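You operate a simulated robot arm through the tools that you are given. There is no shell and no other tool.

Carry out the task below with a simulated robot arm. There is one attempt and no reset: what you move stays moved.

TASK
Put things in order on the top of the test bench. At the end: the red colour card stands where the white slab with a fin stood; the red grease cartridge from the top of the test bench stands where the yellow corner guard stood; the yellow corner guard from the top of the test bench stands where the red colour card stood; the white slab with a fin stands on top of the brown timber block; whatever was shut is shut again. Leave all else as you found it, and nothing knocked over.

It is judged by the outcome, as a careful person would: the job done as asked, and still so three seconds after it is handed in. It fails if anything else is knocked over, pushed out of place, dropped, spilled or broken.

THE ROBOT
A 6-joint arm with a two-finger parallel gripper, fixed in place. Base frame: the origin is at the foot of the arm, x ahead of it, y to its left, z up; the work surface is at about z = 0. Units: m, degrees, N and s.
With the tool pointing down near the work surface it reaches from about 0.18 to 0.46 m from the base axis. Its first joint turns from -70.0 to 70.0 degrees. Payload 1.9 kg.
The tool frame sits at the grasp point between the pads (the TCP): z along the fingers, y along the line on which they close. The tips reach 0.023 m beyond it. The gripper opens to 0.094 m. The fingers are 0.038 m wide and 0.01 m thick; the gripper's body (0.054 by 0.096 m) begins 0.039 m behind the TCP.
Orientation is told as [roll, pitch, yaw] about the base's x, y, z axes, in that order, counted from this pose: with the fingers straight down and closing along the base's y, the tool's x points along the base's -x, its y along +y and its z along -z.

THE INTERFACE
- The arm moves only by the tool drive_tool. Its argument "targets" is a list of rows, each a list of 7 numbers: the finger opening in cm, from 0 to 9.4, then the shift along the base's x, y, z in cm, then the turn, a rotation vector about the base's x, y, z in degrees. In form: [[grip, dx, dy, dz, wx, wy, wz], ...]. A call has 1 to 20 rows; each row shifts and turns the commanded pose from where the row before left it. Each row takes 0.2 s and may step no farther than 0.05 m and 8.6 degrees from the row before; otherwise, or with a gripper value out of range, the whole call is refused. A pose out of reach is approached as far as the arm can. The call stops where the force on the tool passes 40 N (or 10 N more than at its start, if that is more) or the arm is blocked; 0.2 s more then pass. Each finger travels about 0.108 m/s and halts on what it meets, pressing with about 22 N; the grip force reading is that of the motor and also rises with nothing between the fingers. The clock runs only during rows and for 0.2 s after the last one: add rows that do not move to give the fingers time. It gives the time, the measured TCP pose, the force on the tool (base axes), the opening and the grip force at its end, in the units of the frame above (readings bear some noise), with the torque about the TCP (base axes, N m) and any sound that the robot's microphone picked up, and new pictures: "pictures" is both (left out), scene, wrist or none.
- Cameras (640 x 400 px; columns grow to the right, rows downward): "scene" is fixed at [0.0761, 0.3367, 0.4245]; the picture's right is [-0.51, -0.86, 0.00], its down [-0.49, 0.29, -0.82] and it looks along [0.71, -0.42, -0.57] (base axes); focal length 214 px, centre (320, 200). "wrist" rides on the gripper at [0.086, 0.016, -0.075] in the tool frame; the picture's right is [-0.18, 0.98, 0.00], its down [-0.58, -0.11, -0.81] and it looks along [-0.79, -0.15, 0.59] (tool axes); focal length 243 px, centre (320, 200). There is no depth. A picture from a camera that has moved, and an enlarged one, comes with that camera's place and axes in the base frame and with its lens.
- zoom(camera, box): a new picture of the part [left, top, right, bottom] of that camera's present view, enlarged. It takes no simulated time.
- close_job(): hands the job in; it is judged then, once.

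Nothing tells you positions but the pictures and the camera data. Unless the task says otherwise, let go and move clear before handing in.

The tools are called after "Emit:" as name(argument=value, ...) on one line, values as JSON. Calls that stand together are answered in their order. drive_tool: Moves the arm, as the interface text tells. Its arguments: {"type":"object","properties":{"targets":{"type":"array","items":{"type":"array","items":{"type":"number"}}},"pictures":{"type":"string","enum":["both","scene","wrist","none"]}},"required":["targets"]} The other tools are called the same way: zoom (camera, box) takes an enlarged picture of a part of a camera's view; close_job () hands the job in.

At the start:

```text
time: 0.0
position: [0.1848, 0.2236, 0.3204]
orientation: [0.0, 0.0, 0.0]
wrist_force: [-0.1, 0.7, -0.4]
wrist_torque: [-0.01, -0.02, -0.02]
gripper_width: 0.0939
grasp_force: 0.1
```

scene: 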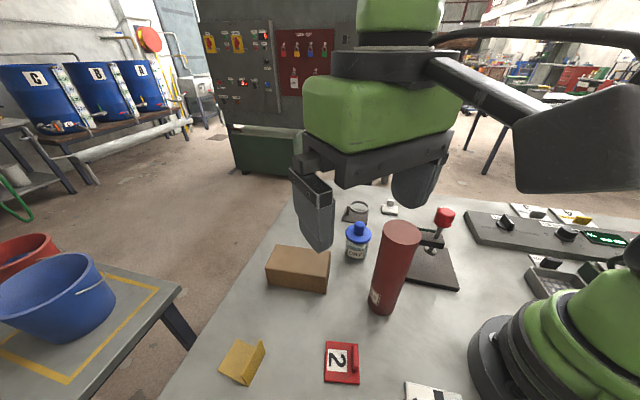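
wrist: 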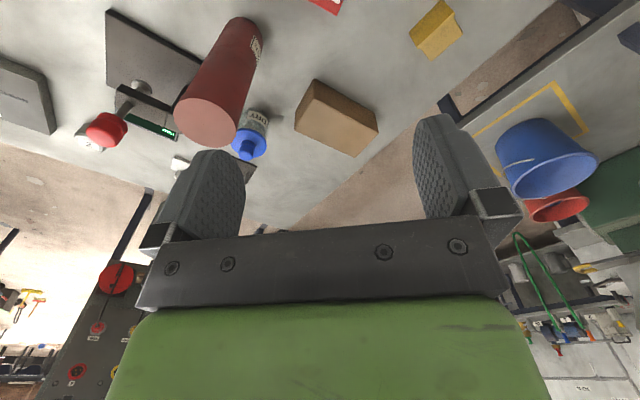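

I see a bench with a brown timber block, a red cylinder (grease cartridge), a red colour card "2", a yellow corner guard and a partly visible white slab at the bottom edge. I will zoom in to identify things before moving.

Emit:
zoom(camera="scene", box=[200, 300, 480, 400])

Emit:
zoom(camera="scene", box=[250, 190, 480, 330])

Emit:
zoom(camera="scene", box=[440, 190, 640, 330])

Emit:
zoom(camera="wrist", box=[0, 0, 480, 200])

```text
2.29 times, centred on (340, 350) of scene
camera zoom: at [0.0761, 0.3367, 0.4245], right [-0.51, -0.86, 0.0], down [-0.49, 0.29, -0.82], along [0.71, -0.42, -0.57], focal length 490 px, centre (274, -143)
```

zoom: 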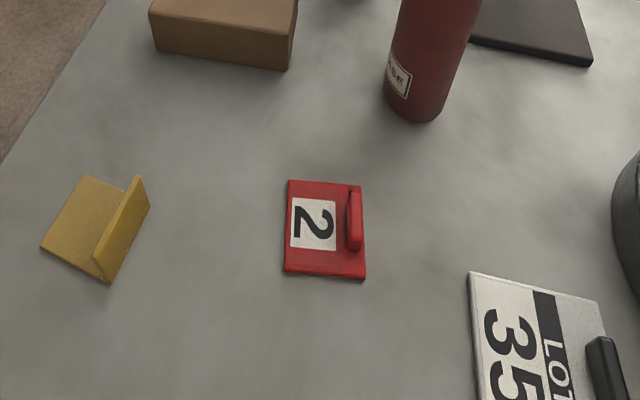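

```text
2.78 times, centred on (365, 260) of scene
camera zoom: at [0.0761, 0.3367, 0.4245], right [-0.51, -0.86, 0.0], down [-0.49, 0.29, -0.82], along [0.71, -0.42, -0.57], focal length 597 px, centre (195, 33)
```

zoom: 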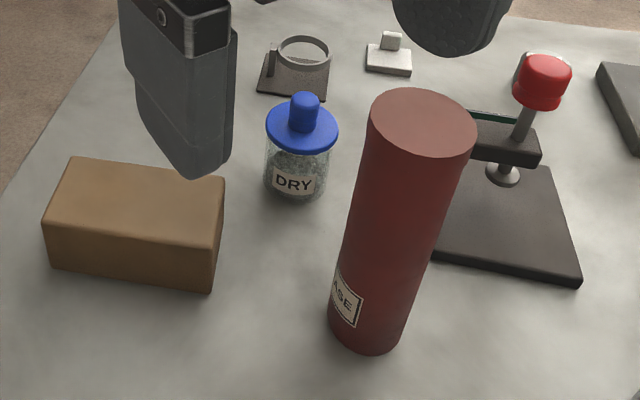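

```text
2.86 times, centred on (540, 260) of scene
camera zoom: at [0.0761, 0.3367, 0.4245], right [-0.51, -0.86, 0.0], down [-0.49, 0.29, -0.82], along [0.71, -0.42, -0.57], focal length 613 px, centre (-309, 29)
```

zoom: 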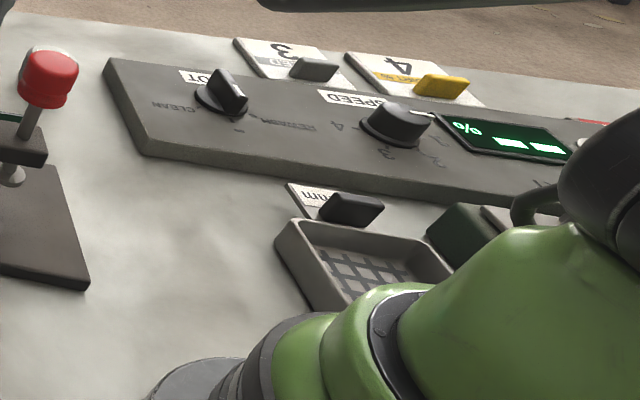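

```text
1.33 times, centred on (240, 100) of wrist
camera zoom: at [0.0981, 0.2397, 0.3937], right [0.18, 0.98, 0.0], down [0.58, -0.11, 0.81], along [0.79, -0.15, -0.59], focal length 324 px, centre (427, 333)
```

zoom: 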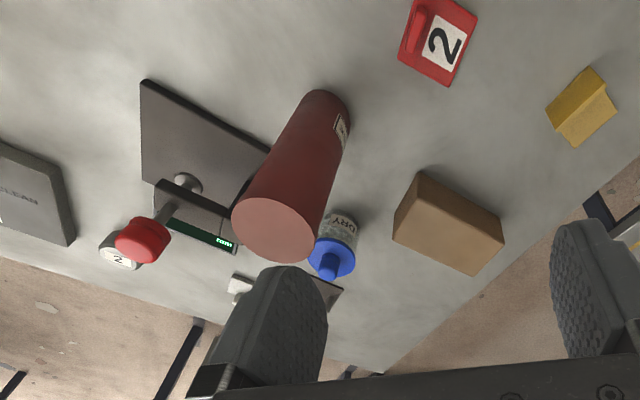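

The small white piece near the back looks like a blank white slab with a fin, while the "LOT 35" card near the base looks like a label. I'll move the arm high over the bench to get a closer look with the wrist camera.

Emit:
drive_tool(targets=[[9.4, 1.5, -4, 0, 0, 0, 0], [9.4, 1.5, -4, 0, 0, 0, 0], [9.4, 1.5, -4, 0, 0, 0, 0], [9.4, 1.5, -4, 0, 0, 0, 0], [9.4, 1.5, -4, 0, 0, 0, 0], [9.4, 0, -4, 0, 0, 0, 0], [9.4, 0, 0, 0, 0, 0, 0]])

```text
time: 1.6
position: [0.2604, -0.0152, 0.318]
orientation: [0.0, 0.0, 0.1]
wrist_force: [-0.1, -0.9, 0.4]
wrist_torque: [-0.01, -0.05, -0.03]
gripper_width: 0.0942
grasp_force: 0.0
camera wrist: at [0.1739, 0.0007, 0.3922], right [0.18, 0.98, 0.0], down [0.58, -0.11, 0.81], along [0.79, -0.15, -0.59], focal length 243 px, centre (320, 200)
```

scene: 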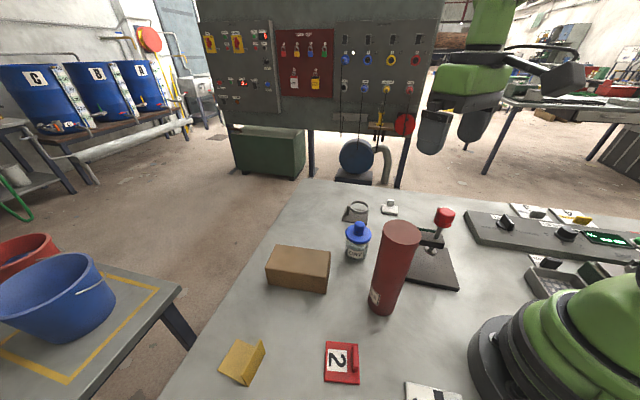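
wrist: 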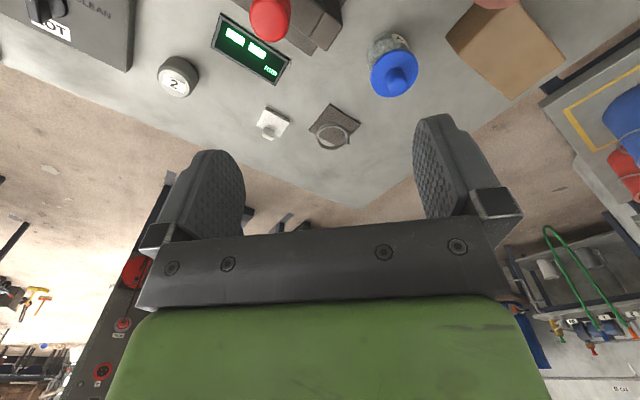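

Emit:
zoom(camera="wrist", box=[130, 0, 450, 200])

Emit:
zoom(camera="scene", box=[330, 180, 490, 280])

Emit:
zoom(camera="scene", box=[460, 190, 640, 300])

Emit:
zoom(camera="scene", box=[200, 320, 300, 400])

```text
2.00 times, centred on (290, 100) of wrist
camera zoom: at [0.1739, 0.0007, 0.3922], right [0.18, 0.98, 0.0], down [0.58, -0.11, 0.81], along [0.79, -0.15, -0.59], focal length 485 px, centre (380, 400)
```

zoom: 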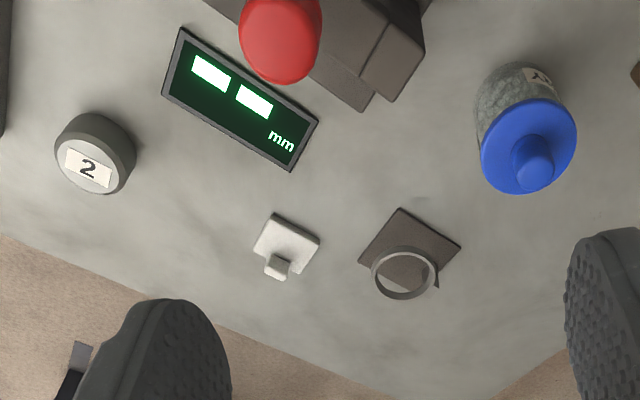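

```text
4.00 times, centred on (410, 230) of scene
camera zoom: at [0.0761, 0.3367, 0.4245], right [-0.51, -0.86, 0.0], down [-0.49, 0.29, -0.82], along [0.71, -0.42, -0.57], focal length 858 px, centre (-40, 80)
```

zoom: 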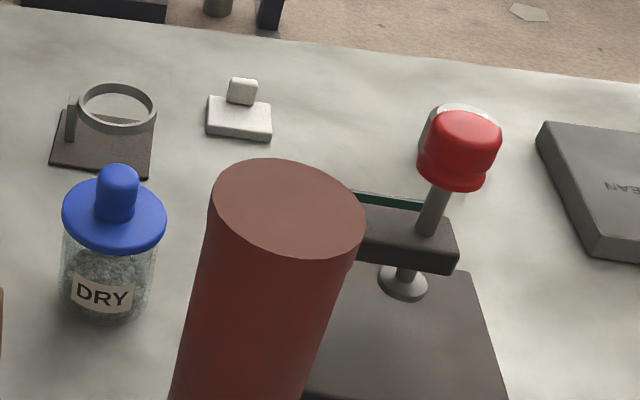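

```text
3.56 times, centred on (550, 245) of scene
camera zoom: at [0.0761, 0.3367, 0.4245], right [-0.51, -0.86, 0.0], down [-0.49, 0.29, -0.82], along [0.71, -0.42, -0.57], focal length 763 px, centre (-498, 40)
```

zoom: 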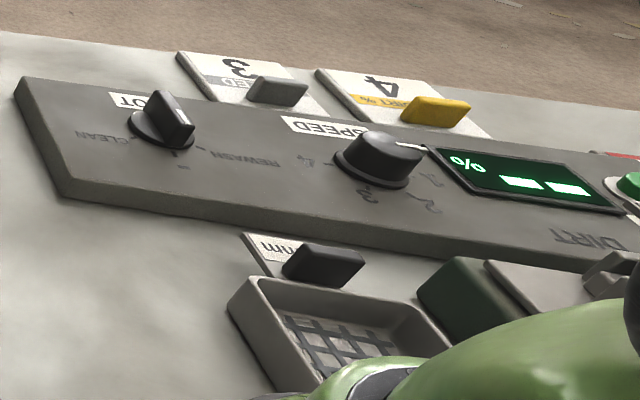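

```text
5.00 times, centred on (250, 360) of scene
camera zoom: at [0.0761, 0.3367, 0.4245], right [-0.51, -0.86, 0.0], down [-0.49, 0.29, -0.82], along [0.71, -0.42, -0.57], focal length 1072 px, centre (670, -600)
```

zoom: 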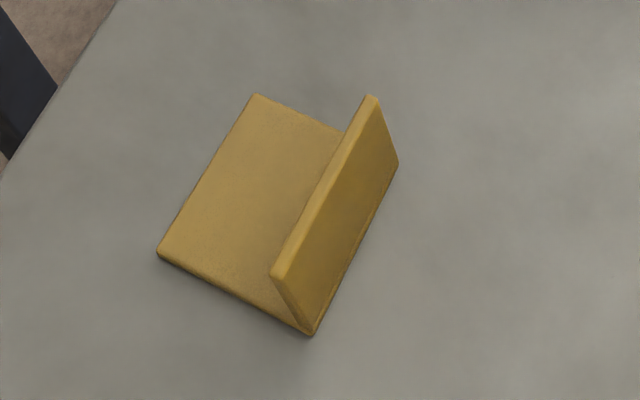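

The small blank white slab with a fin lies at about (0.43, -0.135); red card at about (0.178, 0.233), guard at about (0.264, 0.376), timber block centre at about (0.362, 0.219). Next I get closer to the white slab to see its fin's direction.

Emit:
drive_tool(targets=[[9.4, 2.3, -3.5, -2.2, 0, 0, 0], [9.4, 2.3, -3.5, -2.2, 0, 0, 0], [9.4, 2.3, -3.5, -2.2, 0, 0, 0], [9.4, 0, 0, 0, 0, 0, 0]])

```text
time: 2.6
position: [0.3294, -0.123, 0.2552]
orientation: [0.0, 0.1, 0.0]
wrist_force: [0.0, 0.2, 0.0]
wrist_torque: [-0.01, 0.01, -0.01]
gripper_width: 0.0941
grasp_force: 0.2
camera wrist: at [0.2436, -0.1065, 0.3296], right [0.18, 0.98, 0.0], down [0.58, -0.11, 0.81], along [0.79, -0.15, -0.59], focal length 243 px, centre (320, 200)
```

scene: 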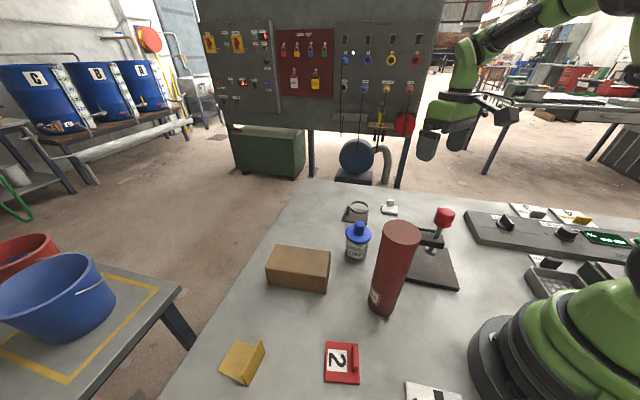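
wrist: 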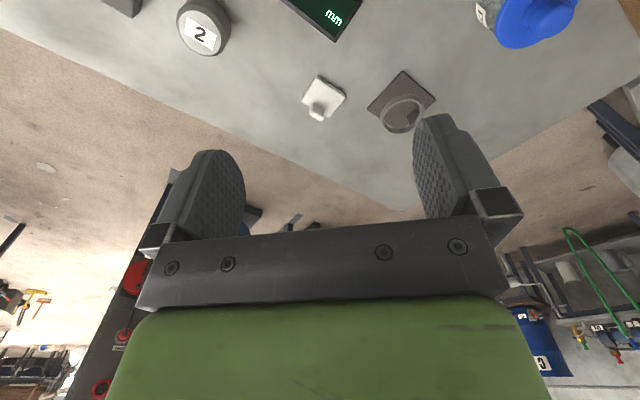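

Emit:
zoom(camera="wrist", box=[280, 60, 360, 130])

Emit:
zoom(camera="scene", box=[375, 190, 407, 222])

```text
5.71 times, centred on (320, 95) of wrist
camera zoom: at [0.2436, -0.1065, 0.3296], right [0.18, 0.98, 0.0], down [0.58, -0.11, 0.81], along [0.79, -0.15, -0.59], focal length 1386 px, centre (320, 800)
```

zoom: 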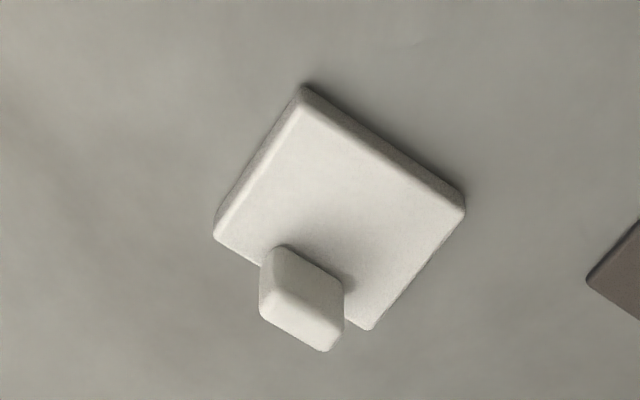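

```text
12.50 times, centred on (391, 206) of scene
camera zoom: at [0.0762, 0.3367, 0.4245], right [-0.51, -0.86, 0.0], down [-0.49, 0.29, -0.82], along [0.71, -0.42, -0.57], focal length 2681 px, centre (-568, 125)
```

zoom: 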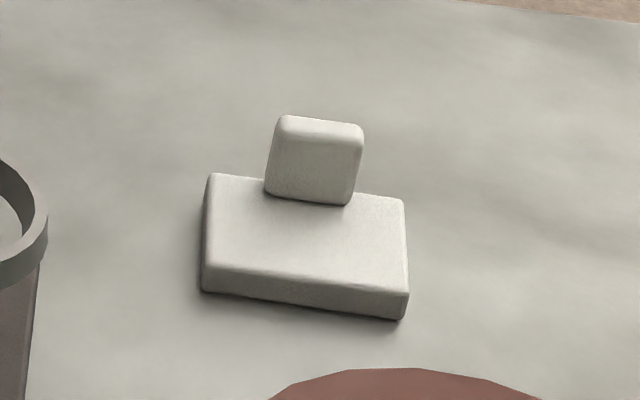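

The slab is about 4.8 × 4.1 cm, turned by about 45°, with a small fin near its outer edge around (0.446, -0.150), top at about z = 0.03. I turn the gripper to close across the fin's thickness and move above it.

Emit:
drive_tool(targets=[[9.4, 1.95, -0.44, -1.5, 0, 0, 7.33], [8, 1.95, -0.44, -1.5, 0, 0, 7.33], [6, 1.95, -0.44, -1.5, 0, 0, 7.33], [5, 1.95, -0.44, -1.5, 0, 0, 7.33], [4.5, 1.95, -0.44, -1.5, 0, 0, 7.33], [4.5, 1.95, -0.44, -1.5, 0, 0, 7.33], [4.5, 0, 0, 0, 0, 0, 0]])

```text
time: 4.2
position: [0.4363, -0.1444, 0.1635]
orientation: [0.0, 0.1, 44.1]
wrist_force: [0.2, 0.1, -0.3]
wrist_torque: [-0.04, 0.0, 0.04]
gripper_width: 0.045
grasp_force: 0.0
out of reach, approached as far as the arm can: row 6
camera wrist: at [0.3631, -0.1927, 0.2383], right [-0.55, 0.83, 0.0], down [0.49, 0.33, 0.81], along [0.67, 0.44, -0.59], focal length 243 px, centre (320, 200)
```

scene: 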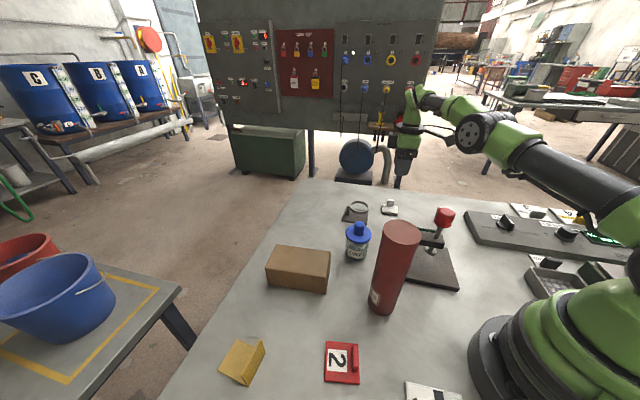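
wrist: 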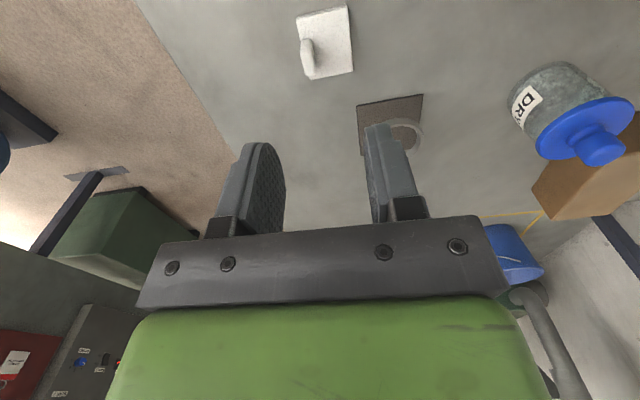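

The arm reaches its limit slightly short, so I'll need to tilt the tool outward. First I zoom in to refine the fin position from this viewpoint.

Emit:
zoom(camera="wrist", box=[270, 0, 380, 90])

```text
4.44 times, centred on (325, 45) of wrist
camera zoom: at [0.3631, -0.1927, 0.2383], right [-0.55, 0.83, 0.0], down [0.49, 0.33, 0.81], along [0.67, 0.44, -0.59], focal length 1078 px, centre (298, 889)
```

zoom: 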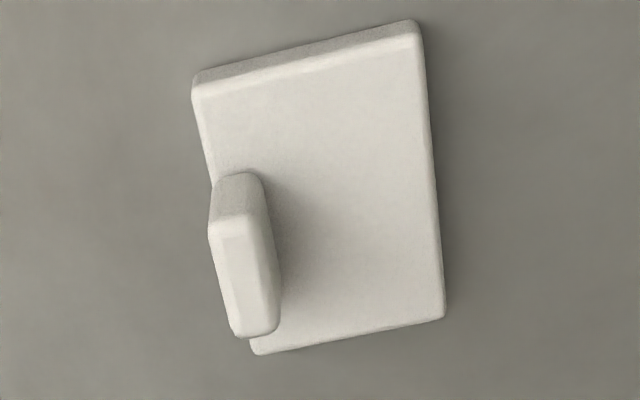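

Fin centre refined to about (0.4465, -0.150), slab centre (0.435, -0.1385). I tilt the tool 15° about the closing axis, leaning outward, and check the reach.

Emit:
drive_tool(targets=[[4.5, 0, 0, -2, 5.3, -5.3, 0], [4.5, 0, 0, -2, 5.3, -5.3, 0], [4.5, 0, 0, 0, 0, 0, 0]])

```text
time: 5.0
position: [0.435, -0.1442, 0.1251]
orientation: [0.3, -15.1, 44.0]
wrist_force: [-0.6, 0.6, 0.8]
wrist_torque: [0.02, 0.01, 0.02]
gripper_width: 0.0449
grasp_force: 0.0
camera wrist: at [0.3509, -0.2039, 0.1736], right [-0.56, 0.83, 0.05], down [0.33, 0.16, 0.93], along [0.76, 0.53, -0.37], focal length 243 px, centre (320, 200)
```

scene: 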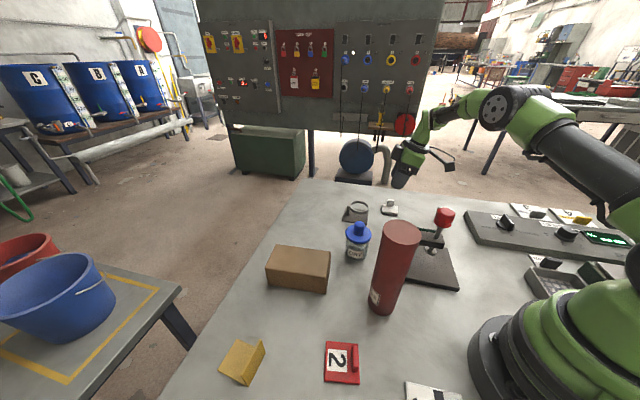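
wrist: 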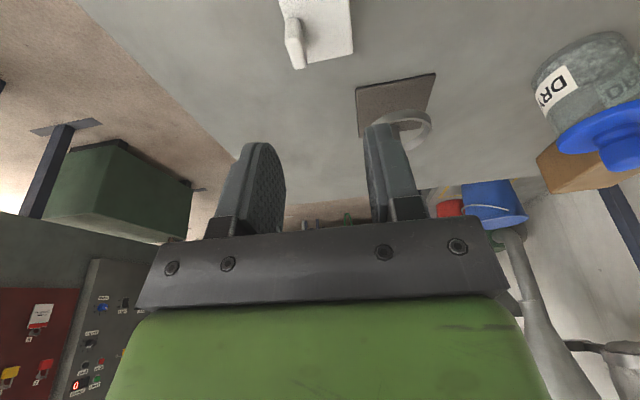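

The tilt works. I move over the fin and lower to just above it.

Emit:
drive_tool(targets=[[4.5, 0.93, -0.78, -2, 0, 0, 0], [4.5, 0, 0, -2.5, 0, 0, 0], [4.5, 0, 0, -1.5, 0, 0, 0], [4.5, 0, 0, 0, 0, 0, 0]])

```text
time: 6.0
position: [0.4465, -0.1504, 0.0639]
orientation: [0.3, -14.9, 44.0]
wrist_force: [0.5, 0.5, 0.1]
wrist_torque: [-0.02, 0.0, 0.02]
gripper_width: 0.0449
grasp_force: 0.0
camera wrist: at [0.3609, -0.2113, 0.1138], right [-0.56, 0.83, 0.05], down [0.33, 0.16, 0.93], along [0.76, 0.53, -0.37], focal length 243 px, centre (320, 200)
```

scene: 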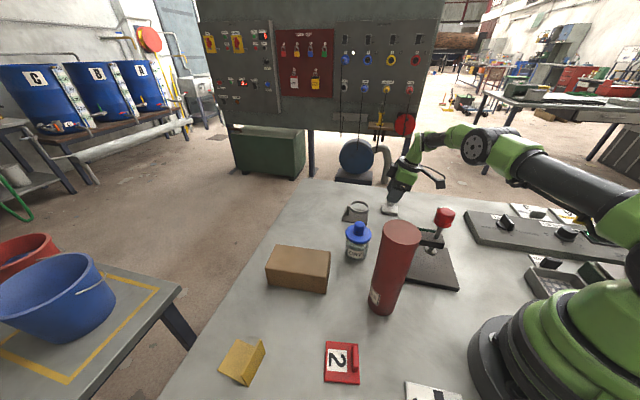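
wrist: 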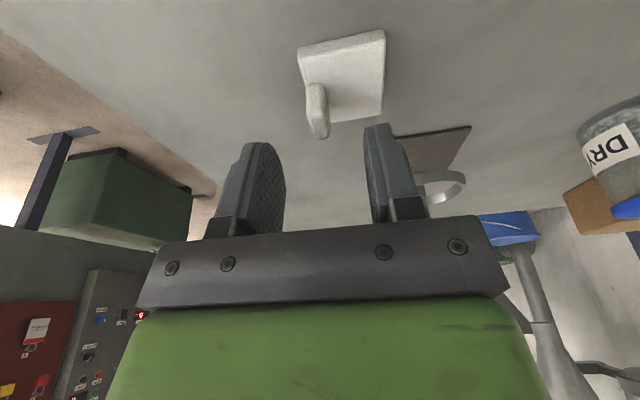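

The fin sits between the fingers. I lower onto it and close.

Emit:
drive_tool(targets=[[4.5, -0.1, -0.1, -1.5, 0, 0, 0], [4.5, 0, 0, -1.2, 0, 0, 0], [4.5, 0, 0, 0, 0, 0, 0]])

Emit:
zoom(camera="wrist", box=[220, 20, 440, 200])

Emit:
zoom(camera="scene", box=[340, 160, 460, 240])

```text
time: 6.8
position: [0.4448, -0.1517, 0.0363]
orientation: [0.2, -15.1, 44.0]
wrist_force: [-0.1, -0.5, 1.1]
wrist_torque: [0.02, 0.03, 0.02]
gripper_width: 0.0449
grasp_force: 0.0
camera wrist: at [0.3599, -0.2114, 0.0864], right [-0.56, 0.83, 0.05], down [0.33, 0.16, 0.93], along [0.76, 0.53, -0.37], focal length 243 px, centre (320, 200)
```

scene: 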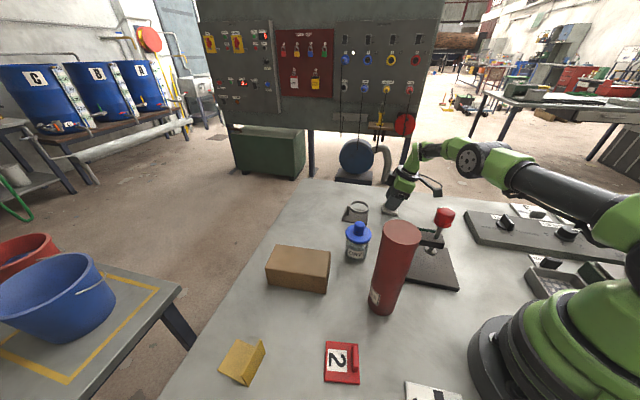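
wrist: 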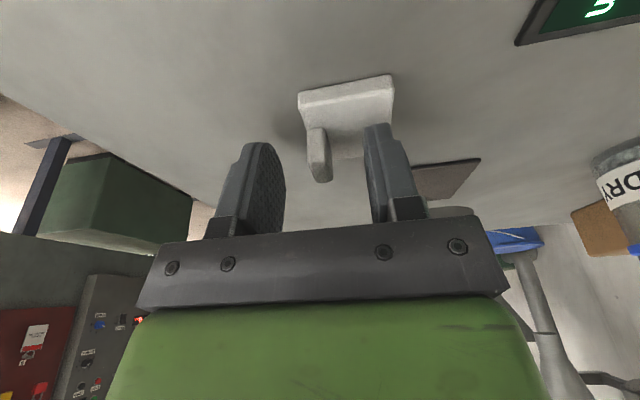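

```text
2.22 times, centred on (330, 110) of wrist
camera zoom: at [0.3599, -0.2114, 0.0864], right [-0.56, 0.83, 0.05], down [0.33, 0.16, 0.93], along [0.76, 0.53, -0.37], focal length 539 px, centre (298, 400)
```

zoom: 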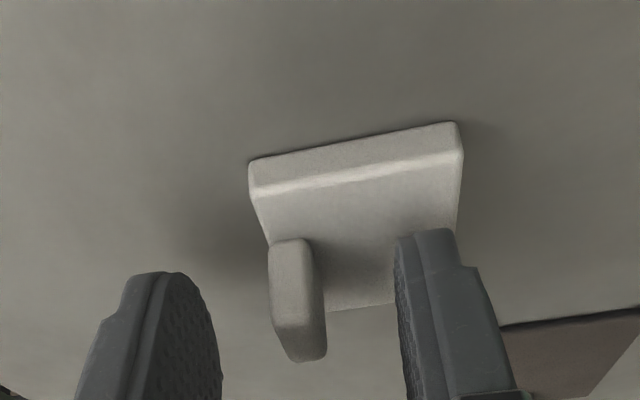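

```text
5.00 times, centred on (400, 200) of scene
camera zoom: at [0.0761, 0.3367, 0.4245], right [-0.51, -0.86, 0.0], down [-0.49, 0.29, -0.82], along [0.71, -0.42, -0.57], focal length 1072 px, centre (-80, 200)
```

zoom: 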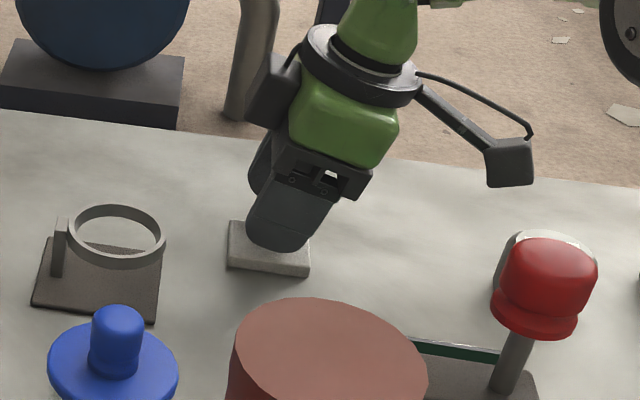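

Emit:
drive_tool(targets=[[2.5, 0, 0, 0, 0, 0, 0], [0, 0, 0, 0, 0, 0, 0], [0, 0, 0, 0, 0, 0, 0], [0, 0, 0, 0, 0, 0, 0]])

```text
time: 7.8
position: [0.4452, -0.1515, 0.0377]
orientation: [0.3, -14.9, 44.0]
wrist_force: [0.1, -0.4, 2.4]
wrist_torque: [-0.01, -0.02, 0.01]
gripper_width: 0.0091
grasp_force: 22.3
camera wrist: at [0.36, -0.2113, 0.0866], right [-0.56, 0.83, 0.05], down [0.33, 0.16, 0.93], along [0.76, 0.53, -0.37], focal length 243 px, centre (320, 200)
```

scene: 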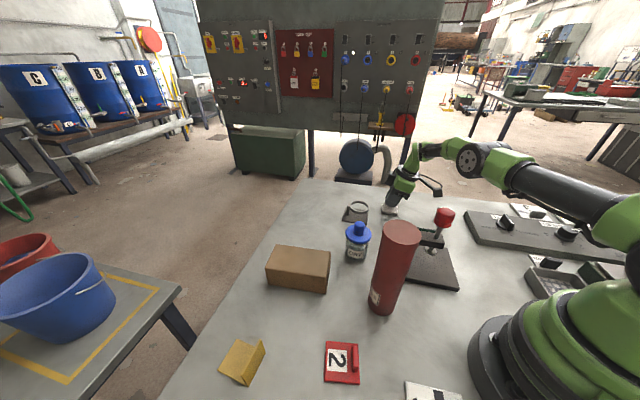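
wrist: 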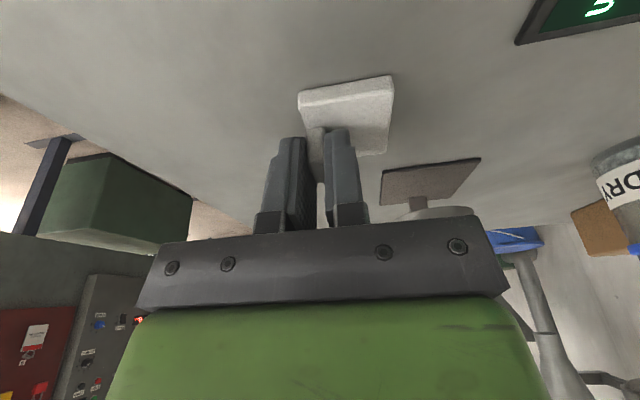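

The fin is gripped (9 mm). I lift straight up and then swing inward at safe height toward the timber block.

Emit:
drive_tool(targets=[[0, 0, 0, 1.5, 0, 0, 0], [0, 0, 0, 4, 0, 0, 0], [0, -1, 0, 4, 0, 0, 0], [0, -1, 1, 4.5, 0, 0, 0], [0, -1, 2, 3, 0, 0, 0], [0, 0, 0, 0, 0, 0, 0]])

```text
time: 9.2
position: [0.4135, -0.1227, 0.208]
orientation: [0.2, -15.1, 43.8]
wrist_force: [0.9, -0.7, -0.2]
wrist_torque: [0.0, -0.03, 0.02]
gripper_width: 0.009
grasp_force: 22.0
camera wrist: at [0.3286, -0.1828, 0.2573], right [-0.56, 0.83, 0.05], down [0.33, 0.16, 0.93], along [0.76, 0.53, -0.37], focal length 243 px, centre (320, 200)
```

scene: 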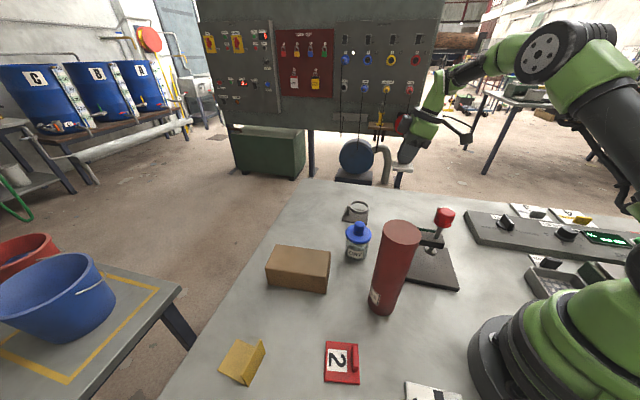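
wrist: 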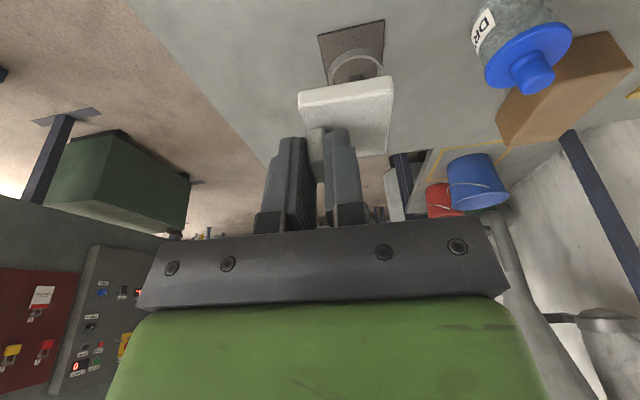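

The slab rides well. I swing across to the timber block at this height.

Emit:
drive_tool(targets=[[0, -0.9, 4.7, 0, 0, 0, 1.3], [0, -0.9, 4.7, 0, 0, 0, 1.3], [0, -0.9, 4.7, 0, 0, 0, 1.3], [0, -0.9, 4.7, 0, 0, 0, 1.3], [0, -0.9, 4.7, 0, 0, 0, 1.3], [0, -0.9, 4.7, 0, 0, 0, 1.5], [0, 0, 0, 0, 0, 0, 0]])

Emit:
zoom(camera="scene", box=[240, 180, 440, 330])

```text
time: 10.8
position: [0.3617, 0.1618, 0.2058]
orientation: [0.3, -15.1, 52.1]
wrist_force: [-0.4, -0.8, 0.5]
wrist_torque: [0.01, -0.01, 0.01]
gripper_width: 0.009
grasp_force: 22.2
camera wrist: at [0.2853, 0.0908, 0.2549], right [-0.67, 0.74, 0.05], down [0.31, 0.21, 0.93], along [0.68, 0.63, -0.37], focal length 243 px, centre (320, 200)
```

scene: 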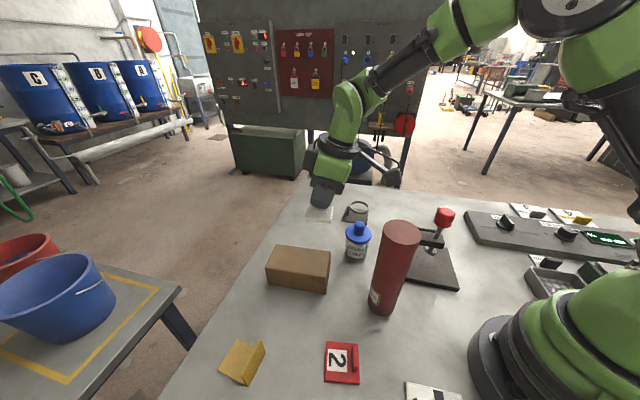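
wrist: 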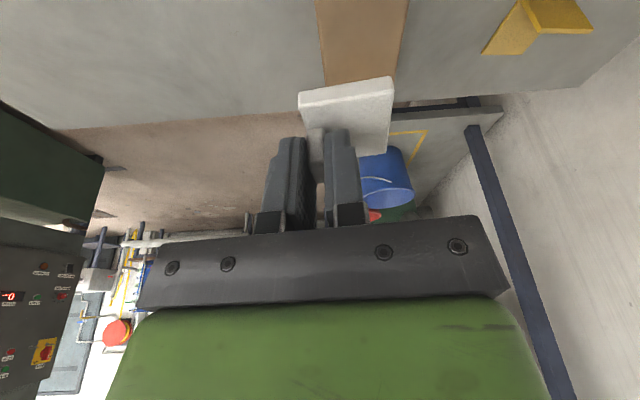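

```text
2.67 times, centred on (340, 255) of scene
camera zoom: at [0.0761, 0.3367, 0.4245], right [-0.51, -0.86, 0.0], down [-0.49, 0.29, -0.82], along [0.71, -0.42, -0.57], focal length 572 px, centre (267, 53)
```

zoom: 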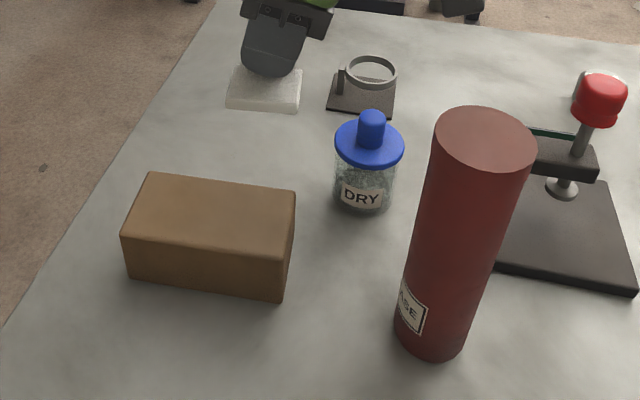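

Timber block: centre about (0.3636, 0.2177), top at z ≈ 0.056. I move the slab over its centre and lower part way.

Emit:
drive_tool(targets=[[0, 0.68, 2.22, -2, 0, 0, 0], [0, 0.68, 2.22, -2, 0, 0, 0], [0, 0, 0, -3, 0, 0, 0], [0, 0, 0, -1.5, 0, 0, 0], [0, 0, 0, 0, 0, 0, 0]])

Emit:
zoom(camera="scene", box=[240, 180, 400, 300])

```text
time: 12.0
position: [0.3725, 0.2043, 0.1198]
orientation: [0.3, -15.1, 52.0]
wrist_force: [0.1, 0.2, -0.2]
wrist_torque: [0.02, 0.01, 0.01]
gripper_width: 0.0089
grasp_force: 22.3
camera wrist: at [0.2977, 0.1334, 0.1697], right [-0.67, 0.74, 0.05], down [0.31, 0.21, 0.93], along [0.68, 0.63, -0.37], focal length 243 px, centre (320, 200)
```

scene: 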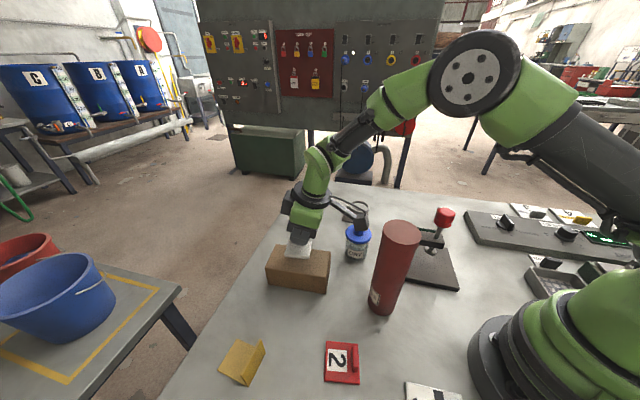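
wrist: 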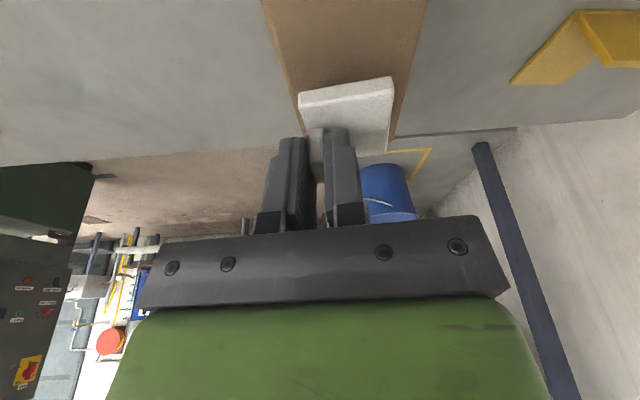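

```text
3.33 times, centred on (320, 240) of scene
camera zoom: at [0.0761, 0.3367, 0.4245], right [-0.51, -0.86, 0.0], down [-0.49, 0.29, -0.82], along [0.71, -0.42, -0.57], focal length 715 px, centre (320, 67)
```

zoom: 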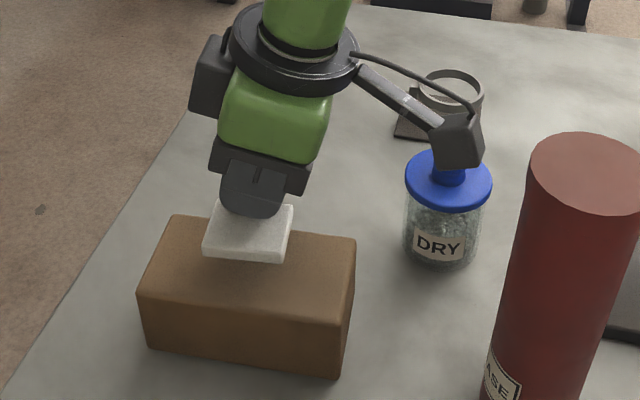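

The slab is aligned above the block. I lower in small steps, watching the force.

Emit:
drive_tool(targets=[[0, 0.2, 0.2, -1, 0, 0, 0], [0, 0, 0, -0.8, 0, 0, 0], [0, 0, 0, -0.3, 0, 0, 0], [0, 0, 0, 0, 0, 0, 0]], pictures="scene")

Emit:
zoom(camera="scene", box=[240, 210, 360, 300])

```text
time: 13.0
position: [0.3752, 0.2053, 0.0997]
orientation: [0.3, -15.0, 52.0]
wrist_force: [-0.2, 0.3, 0.1]
wrist_torque: [0.01, -0.02, 0.01]
gripper_width: 0.0092
grasp_force: 22.0
```

scene: 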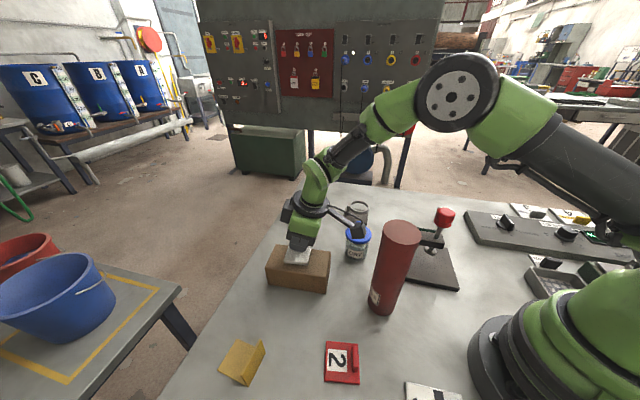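

```text
4.44 times, centred on (300, 255) of scene
camera zoom: at [0.0761, 0.3367, 0.4245], right [-0.51, -0.86, 0.0], down [-0.49, 0.29, -0.82], along [0.71, -0.42, -0.57], focal length 953 px, centre (409, -44)
```

zoom: 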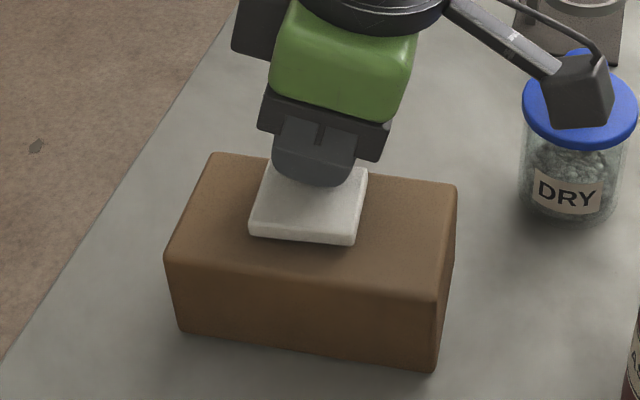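

Emit:
drive_tool(targets=[[0, 0, 0, -0.3, 0, 0, 0], [0, 0, 0, 0, 0, 0, 0]], pictures="none")

```text
time: 13.6
position: [0.3759, 0.2059, 0.0963]
orientation: [0.2, -15.1, 52.0]
wrist_force: [-1.3, -1.0, 6.7]
wrist_torque: [-0.02, 0.05, 0.02]
gripper_width: 0.0092
grasp_force: 21.9
```

Contact is felt (about 7 N). I open the fingers and rise clear.

Emit:
drive_tool(targets=[[1.5, 0, 0, 0, 0, 0, 0], [3, 0, 0, 0, 0, 0, 0], [4.5, 0, 0, 0, 0, 0, 0], [4.5, 0, 0, 2, 0, 0, 0], [4.5, 0, 0, 4, 0, 0, 0], [4.5, 0, 0, 4, 0, 0, 0], [4.5, 0, 0, 0, 0, 0, 0]])

Emit:
zoom(camera="scene", box=[240, 210, 360, 300])

```text
time: 15.2
position: [0.373, 0.2055, 0.1947]
orientation: [0.3, -15.1, 52.1]
wrist_force: [-0.8, 0.2, 0.3]
wrist_torque: [0.02, 0.03, 0.0]
gripper_width: 0.045
grasp_force: 0.1
camera wrist: at [0.2984, 0.1343, 0.2457], right [-0.67, 0.74, 0.05], down [0.31, 0.21, 0.93], along [0.68, 0.63, -0.37], focal length 243 px, centre (320, 200)
```

scene: 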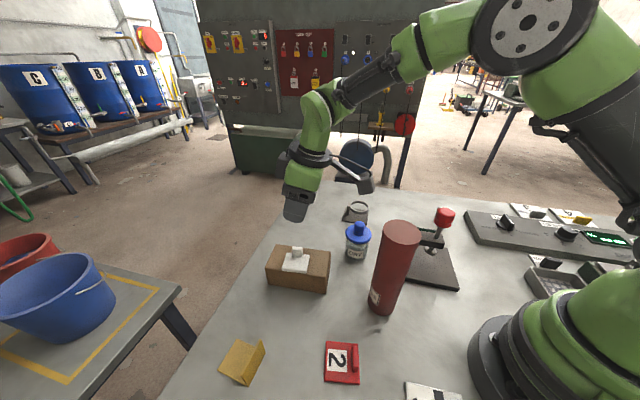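
wrist: 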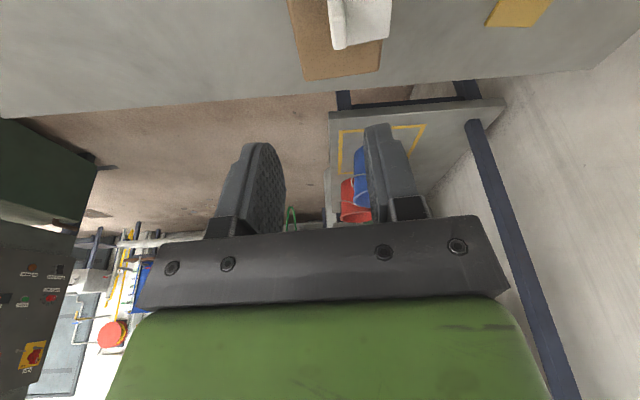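

```text
4.44 times, centred on (300, 255) of scene
camera zoom: at [0.0761, 0.3367, 0.4245], right [-0.51, -0.86, 0.0], down [-0.49, 0.29, -0.82], along [0.71, -0.42, -0.57], focal length 953 px, centre (409, -44)
```

zoom: 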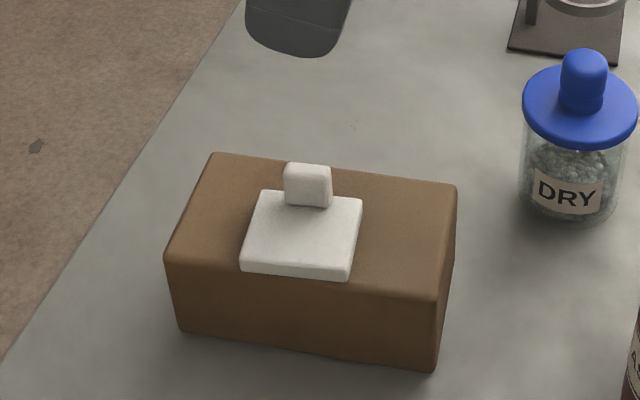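

Emit:
zoom(camera="scene", box=[262, 238, 336, 298])

Emit:
zoom(camera="wrist", box=[270, 0, 410, 90])

```text
6.67 times, centred on (299, 268) of scene
camera zoom: at [0.0761, 0.3367, 0.4245], right [-0.51, -0.86, 0.0], down [-0.49, 0.29, -0.82], along [0.71, -0.42, -0.57], focal length 1430 px, centre (460, -253)
```

zoom: 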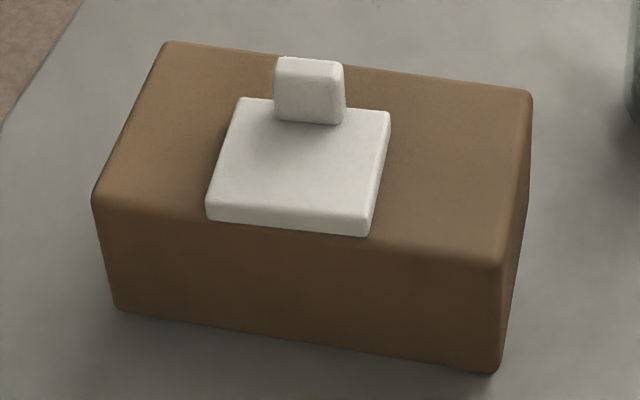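

```text
4.44 times, centred on (340, 45) of wrist
camera zoom: at [0.2984, 0.1343, 0.2457], right [-0.67, 0.74, 0.05], down [0.31, 0.21, 0.93], along [0.68, 0.63, -0.37], focal length 1078 px, centre (231, 889)
```

zoom: 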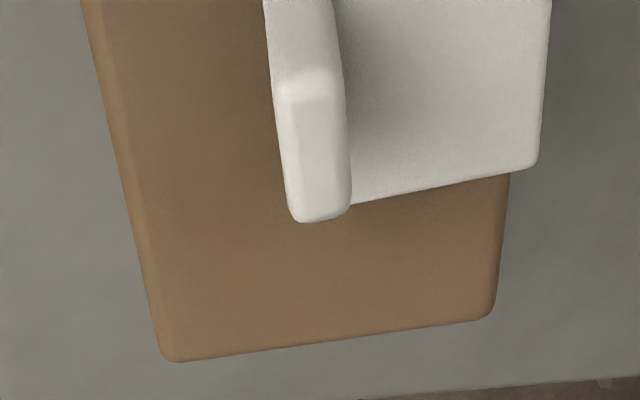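

The slab now sits on the block but slid about 1.2 cm toward the near edge on release. I'll go back down at the same spot and use a slow, partial closing of the fingers to nudge the fin back to centre, without squeezing.

Emit:
drive_tool(targets=[[4.5, 0, 0, -4, 0, 0, 0], [4.5, 0, 0, -4, 0, 0, 0], [4.5, 0, 0, -1.5, 0, 0, 0], [4.5, 0, 0, 0, 0, 0, 0]])

Emit:
zoom(camera="wrist", box=[220, 20, 440, 200])

```text
time: 16.2
position: [0.3746, 0.2055, 0.1015]
orientation: [0.3, -15.0, 52.1]
wrist_force: [-0.6, -0.3, 0.8]
wrist_torque: [0.01, 0.0, -0.03]
gripper_width: 0.0452
grasp_force: 0.1
camera wrist: at [0.2985, 0.1344, 0.1502], right [-0.67, 0.74, 0.05], down [0.31, 0.21, 0.93], along [0.68, 0.63, -0.37], focal length 243 px, centre (320, 200)
```

scene: 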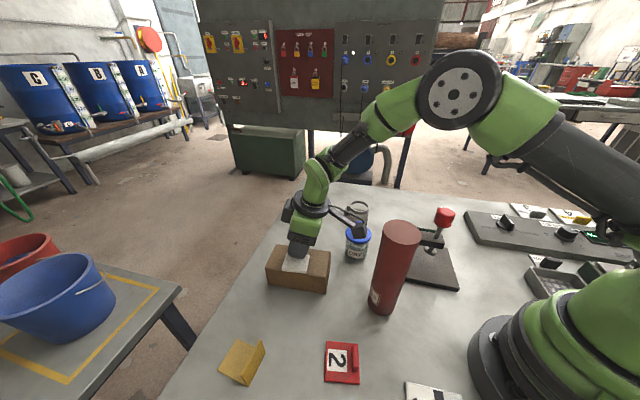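
wrist: 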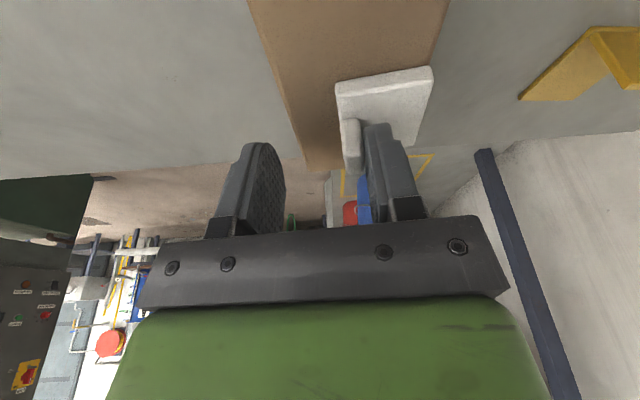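

```text
2.22 times, centred on (330, 110) of wrist
camera zoom: at [0.2985, 0.1344, 0.1502], right [-0.67, 0.74, 0.05], down [0.31, 0.21, 0.93], along [0.68, 0.63, -0.37], focal length 539 px, centre (298, 400)
```

zoom: 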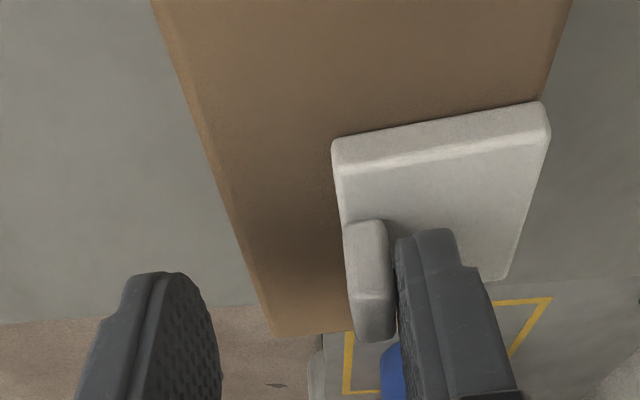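

The fin rests against the near finger. I close slowly in small steps to bring it to the centre, then open and check.

Emit:
drive_tool(targets=[[4.0, 0, 0, 0, 0, 0, 0], [3.5, 0, 0, 0, 0, 0, 0], [3.0, 0, 0, 0, 0, 0, 0], [2.5, 0, 0, 0, 0, 0, 0], [2.0, 0, 0, 0, 0, 0, 0], [1.6, 0, 0, 0, 0, 0, 0], [1.4, 0, 0, 0, 0, 0, 0], [1.4, 0, 0, 0, 0, 0, 0]])

Emit:
zoom(camera="wrist", box=[220, 20, 440, 200])

```text
time: 18.0
position: [0.3739, 0.2055, 0.0995]
orientation: [0.3, -15.0, 52.1]
wrist_force: [-0.1, 0.6, 0.4]
wrist_torque: [0.0, -0.01, 0.0]
gripper_width: 0.0141
grasp_force: 0.0
camera wrist: at [0.2985, 0.1344, 0.1505], right [-0.67, 0.74, 0.05], down [0.31, 0.21, 0.93], along [0.68, 0.63, -0.37], focal length 243 px, centre (320, 200)
```

scene: 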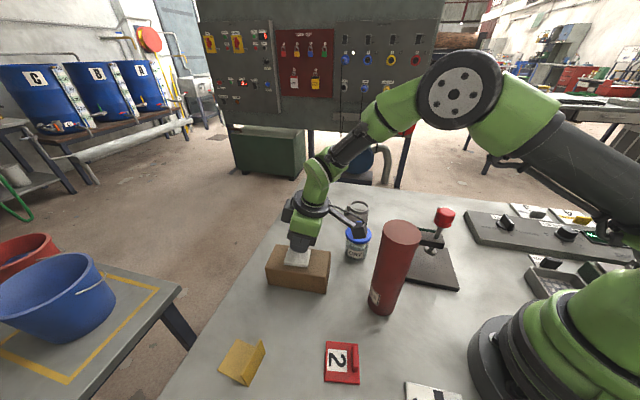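
wrist: 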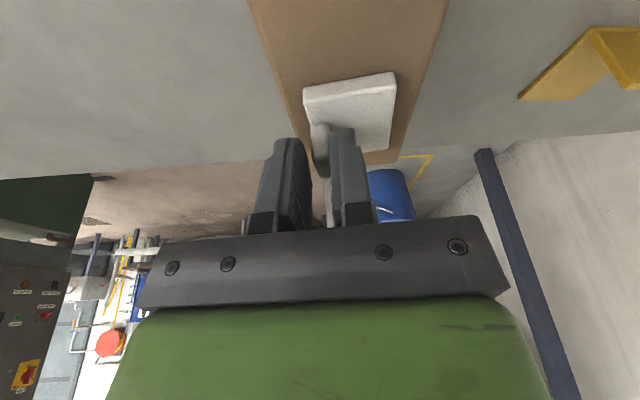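

```text
2.22 times, centred on (330, 110) of wrist
camera zoom: at [0.2985, 0.1344, 0.1505], right [-0.67, 0.74, 0.05], down [0.31, 0.21, 0.93], along [0.68, 0.63, -0.37], focal length 539 px, centre (298, 400)
```

zoom: 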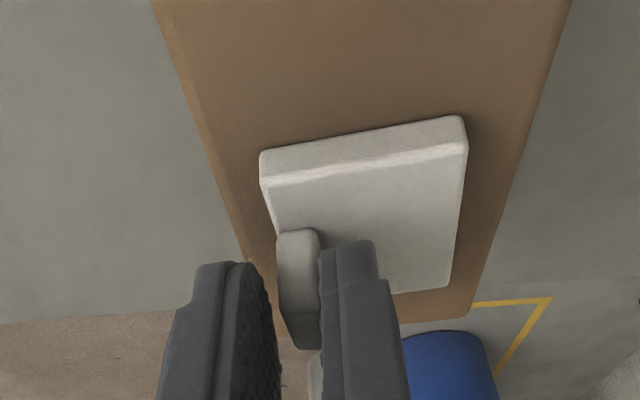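

The slab is centred again. Now I open slowly and check that it stays.

Emit:
drive_tool(targets=[[1.6, 0, 0, 0, 0, 0, 0], [1.8, 0, 0, 0, 0, 0, 0], [2.1, 0, 0, 0, 0, 0, 0], [2.5, 0, 0, 0, 0, 0, 0], [3.0, 0, 0, 0, 0, 0, 0], [3.5, 0, 0, 0, 0, 0, 0]], pictures="wrist")

Emit:
zoom(camera="wrist", box=[220, 20, 440, 200])

```text
time: 19.4
position: [0.3727, 0.2062, 0.1014]
orientation: [0.3, -14.9, 51.9]
wrist_force: [0.0, -0.1, -0.1]
wrist_torque: [0.02, 0.03, 0.02]
gripper_width: 0.0351
grasp_force: 0.0
camera wrist: at [0.2985, 0.1344, 0.1505], right [-0.67, 0.74, 0.05], down [0.31, 0.21, 0.93], along [0.68, 0.63, -0.37], focal length 243 px, centre (320, 200)
```

wrist: 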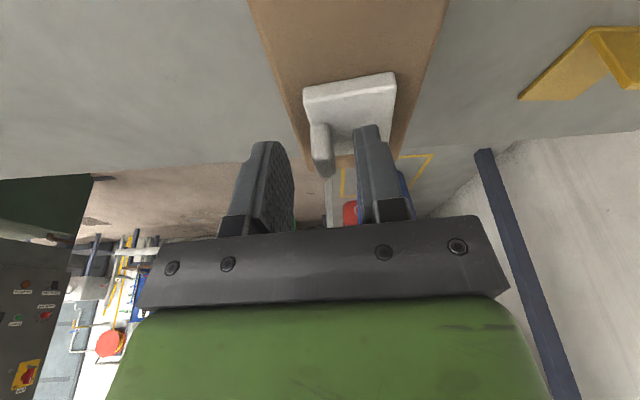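

```text
2.22 times, centred on (330, 110) of wrist
camera zoom: at [0.2985, 0.1344, 0.1505], right [-0.67, 0.74, 0.05], down [0.31, 0.21, 0.93], along [0.68, 0.63, -0.37], focal length 539 px, centre (298, 400)
```

zoom: 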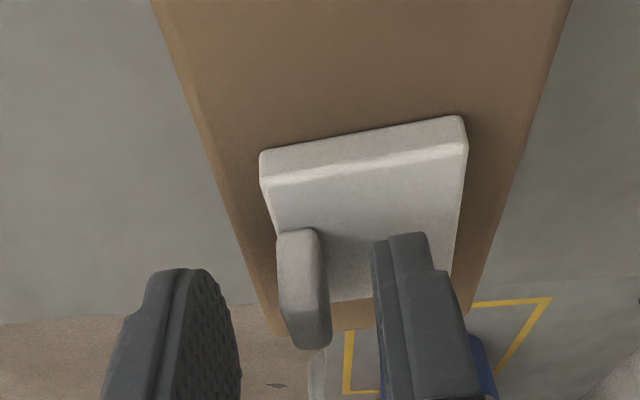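

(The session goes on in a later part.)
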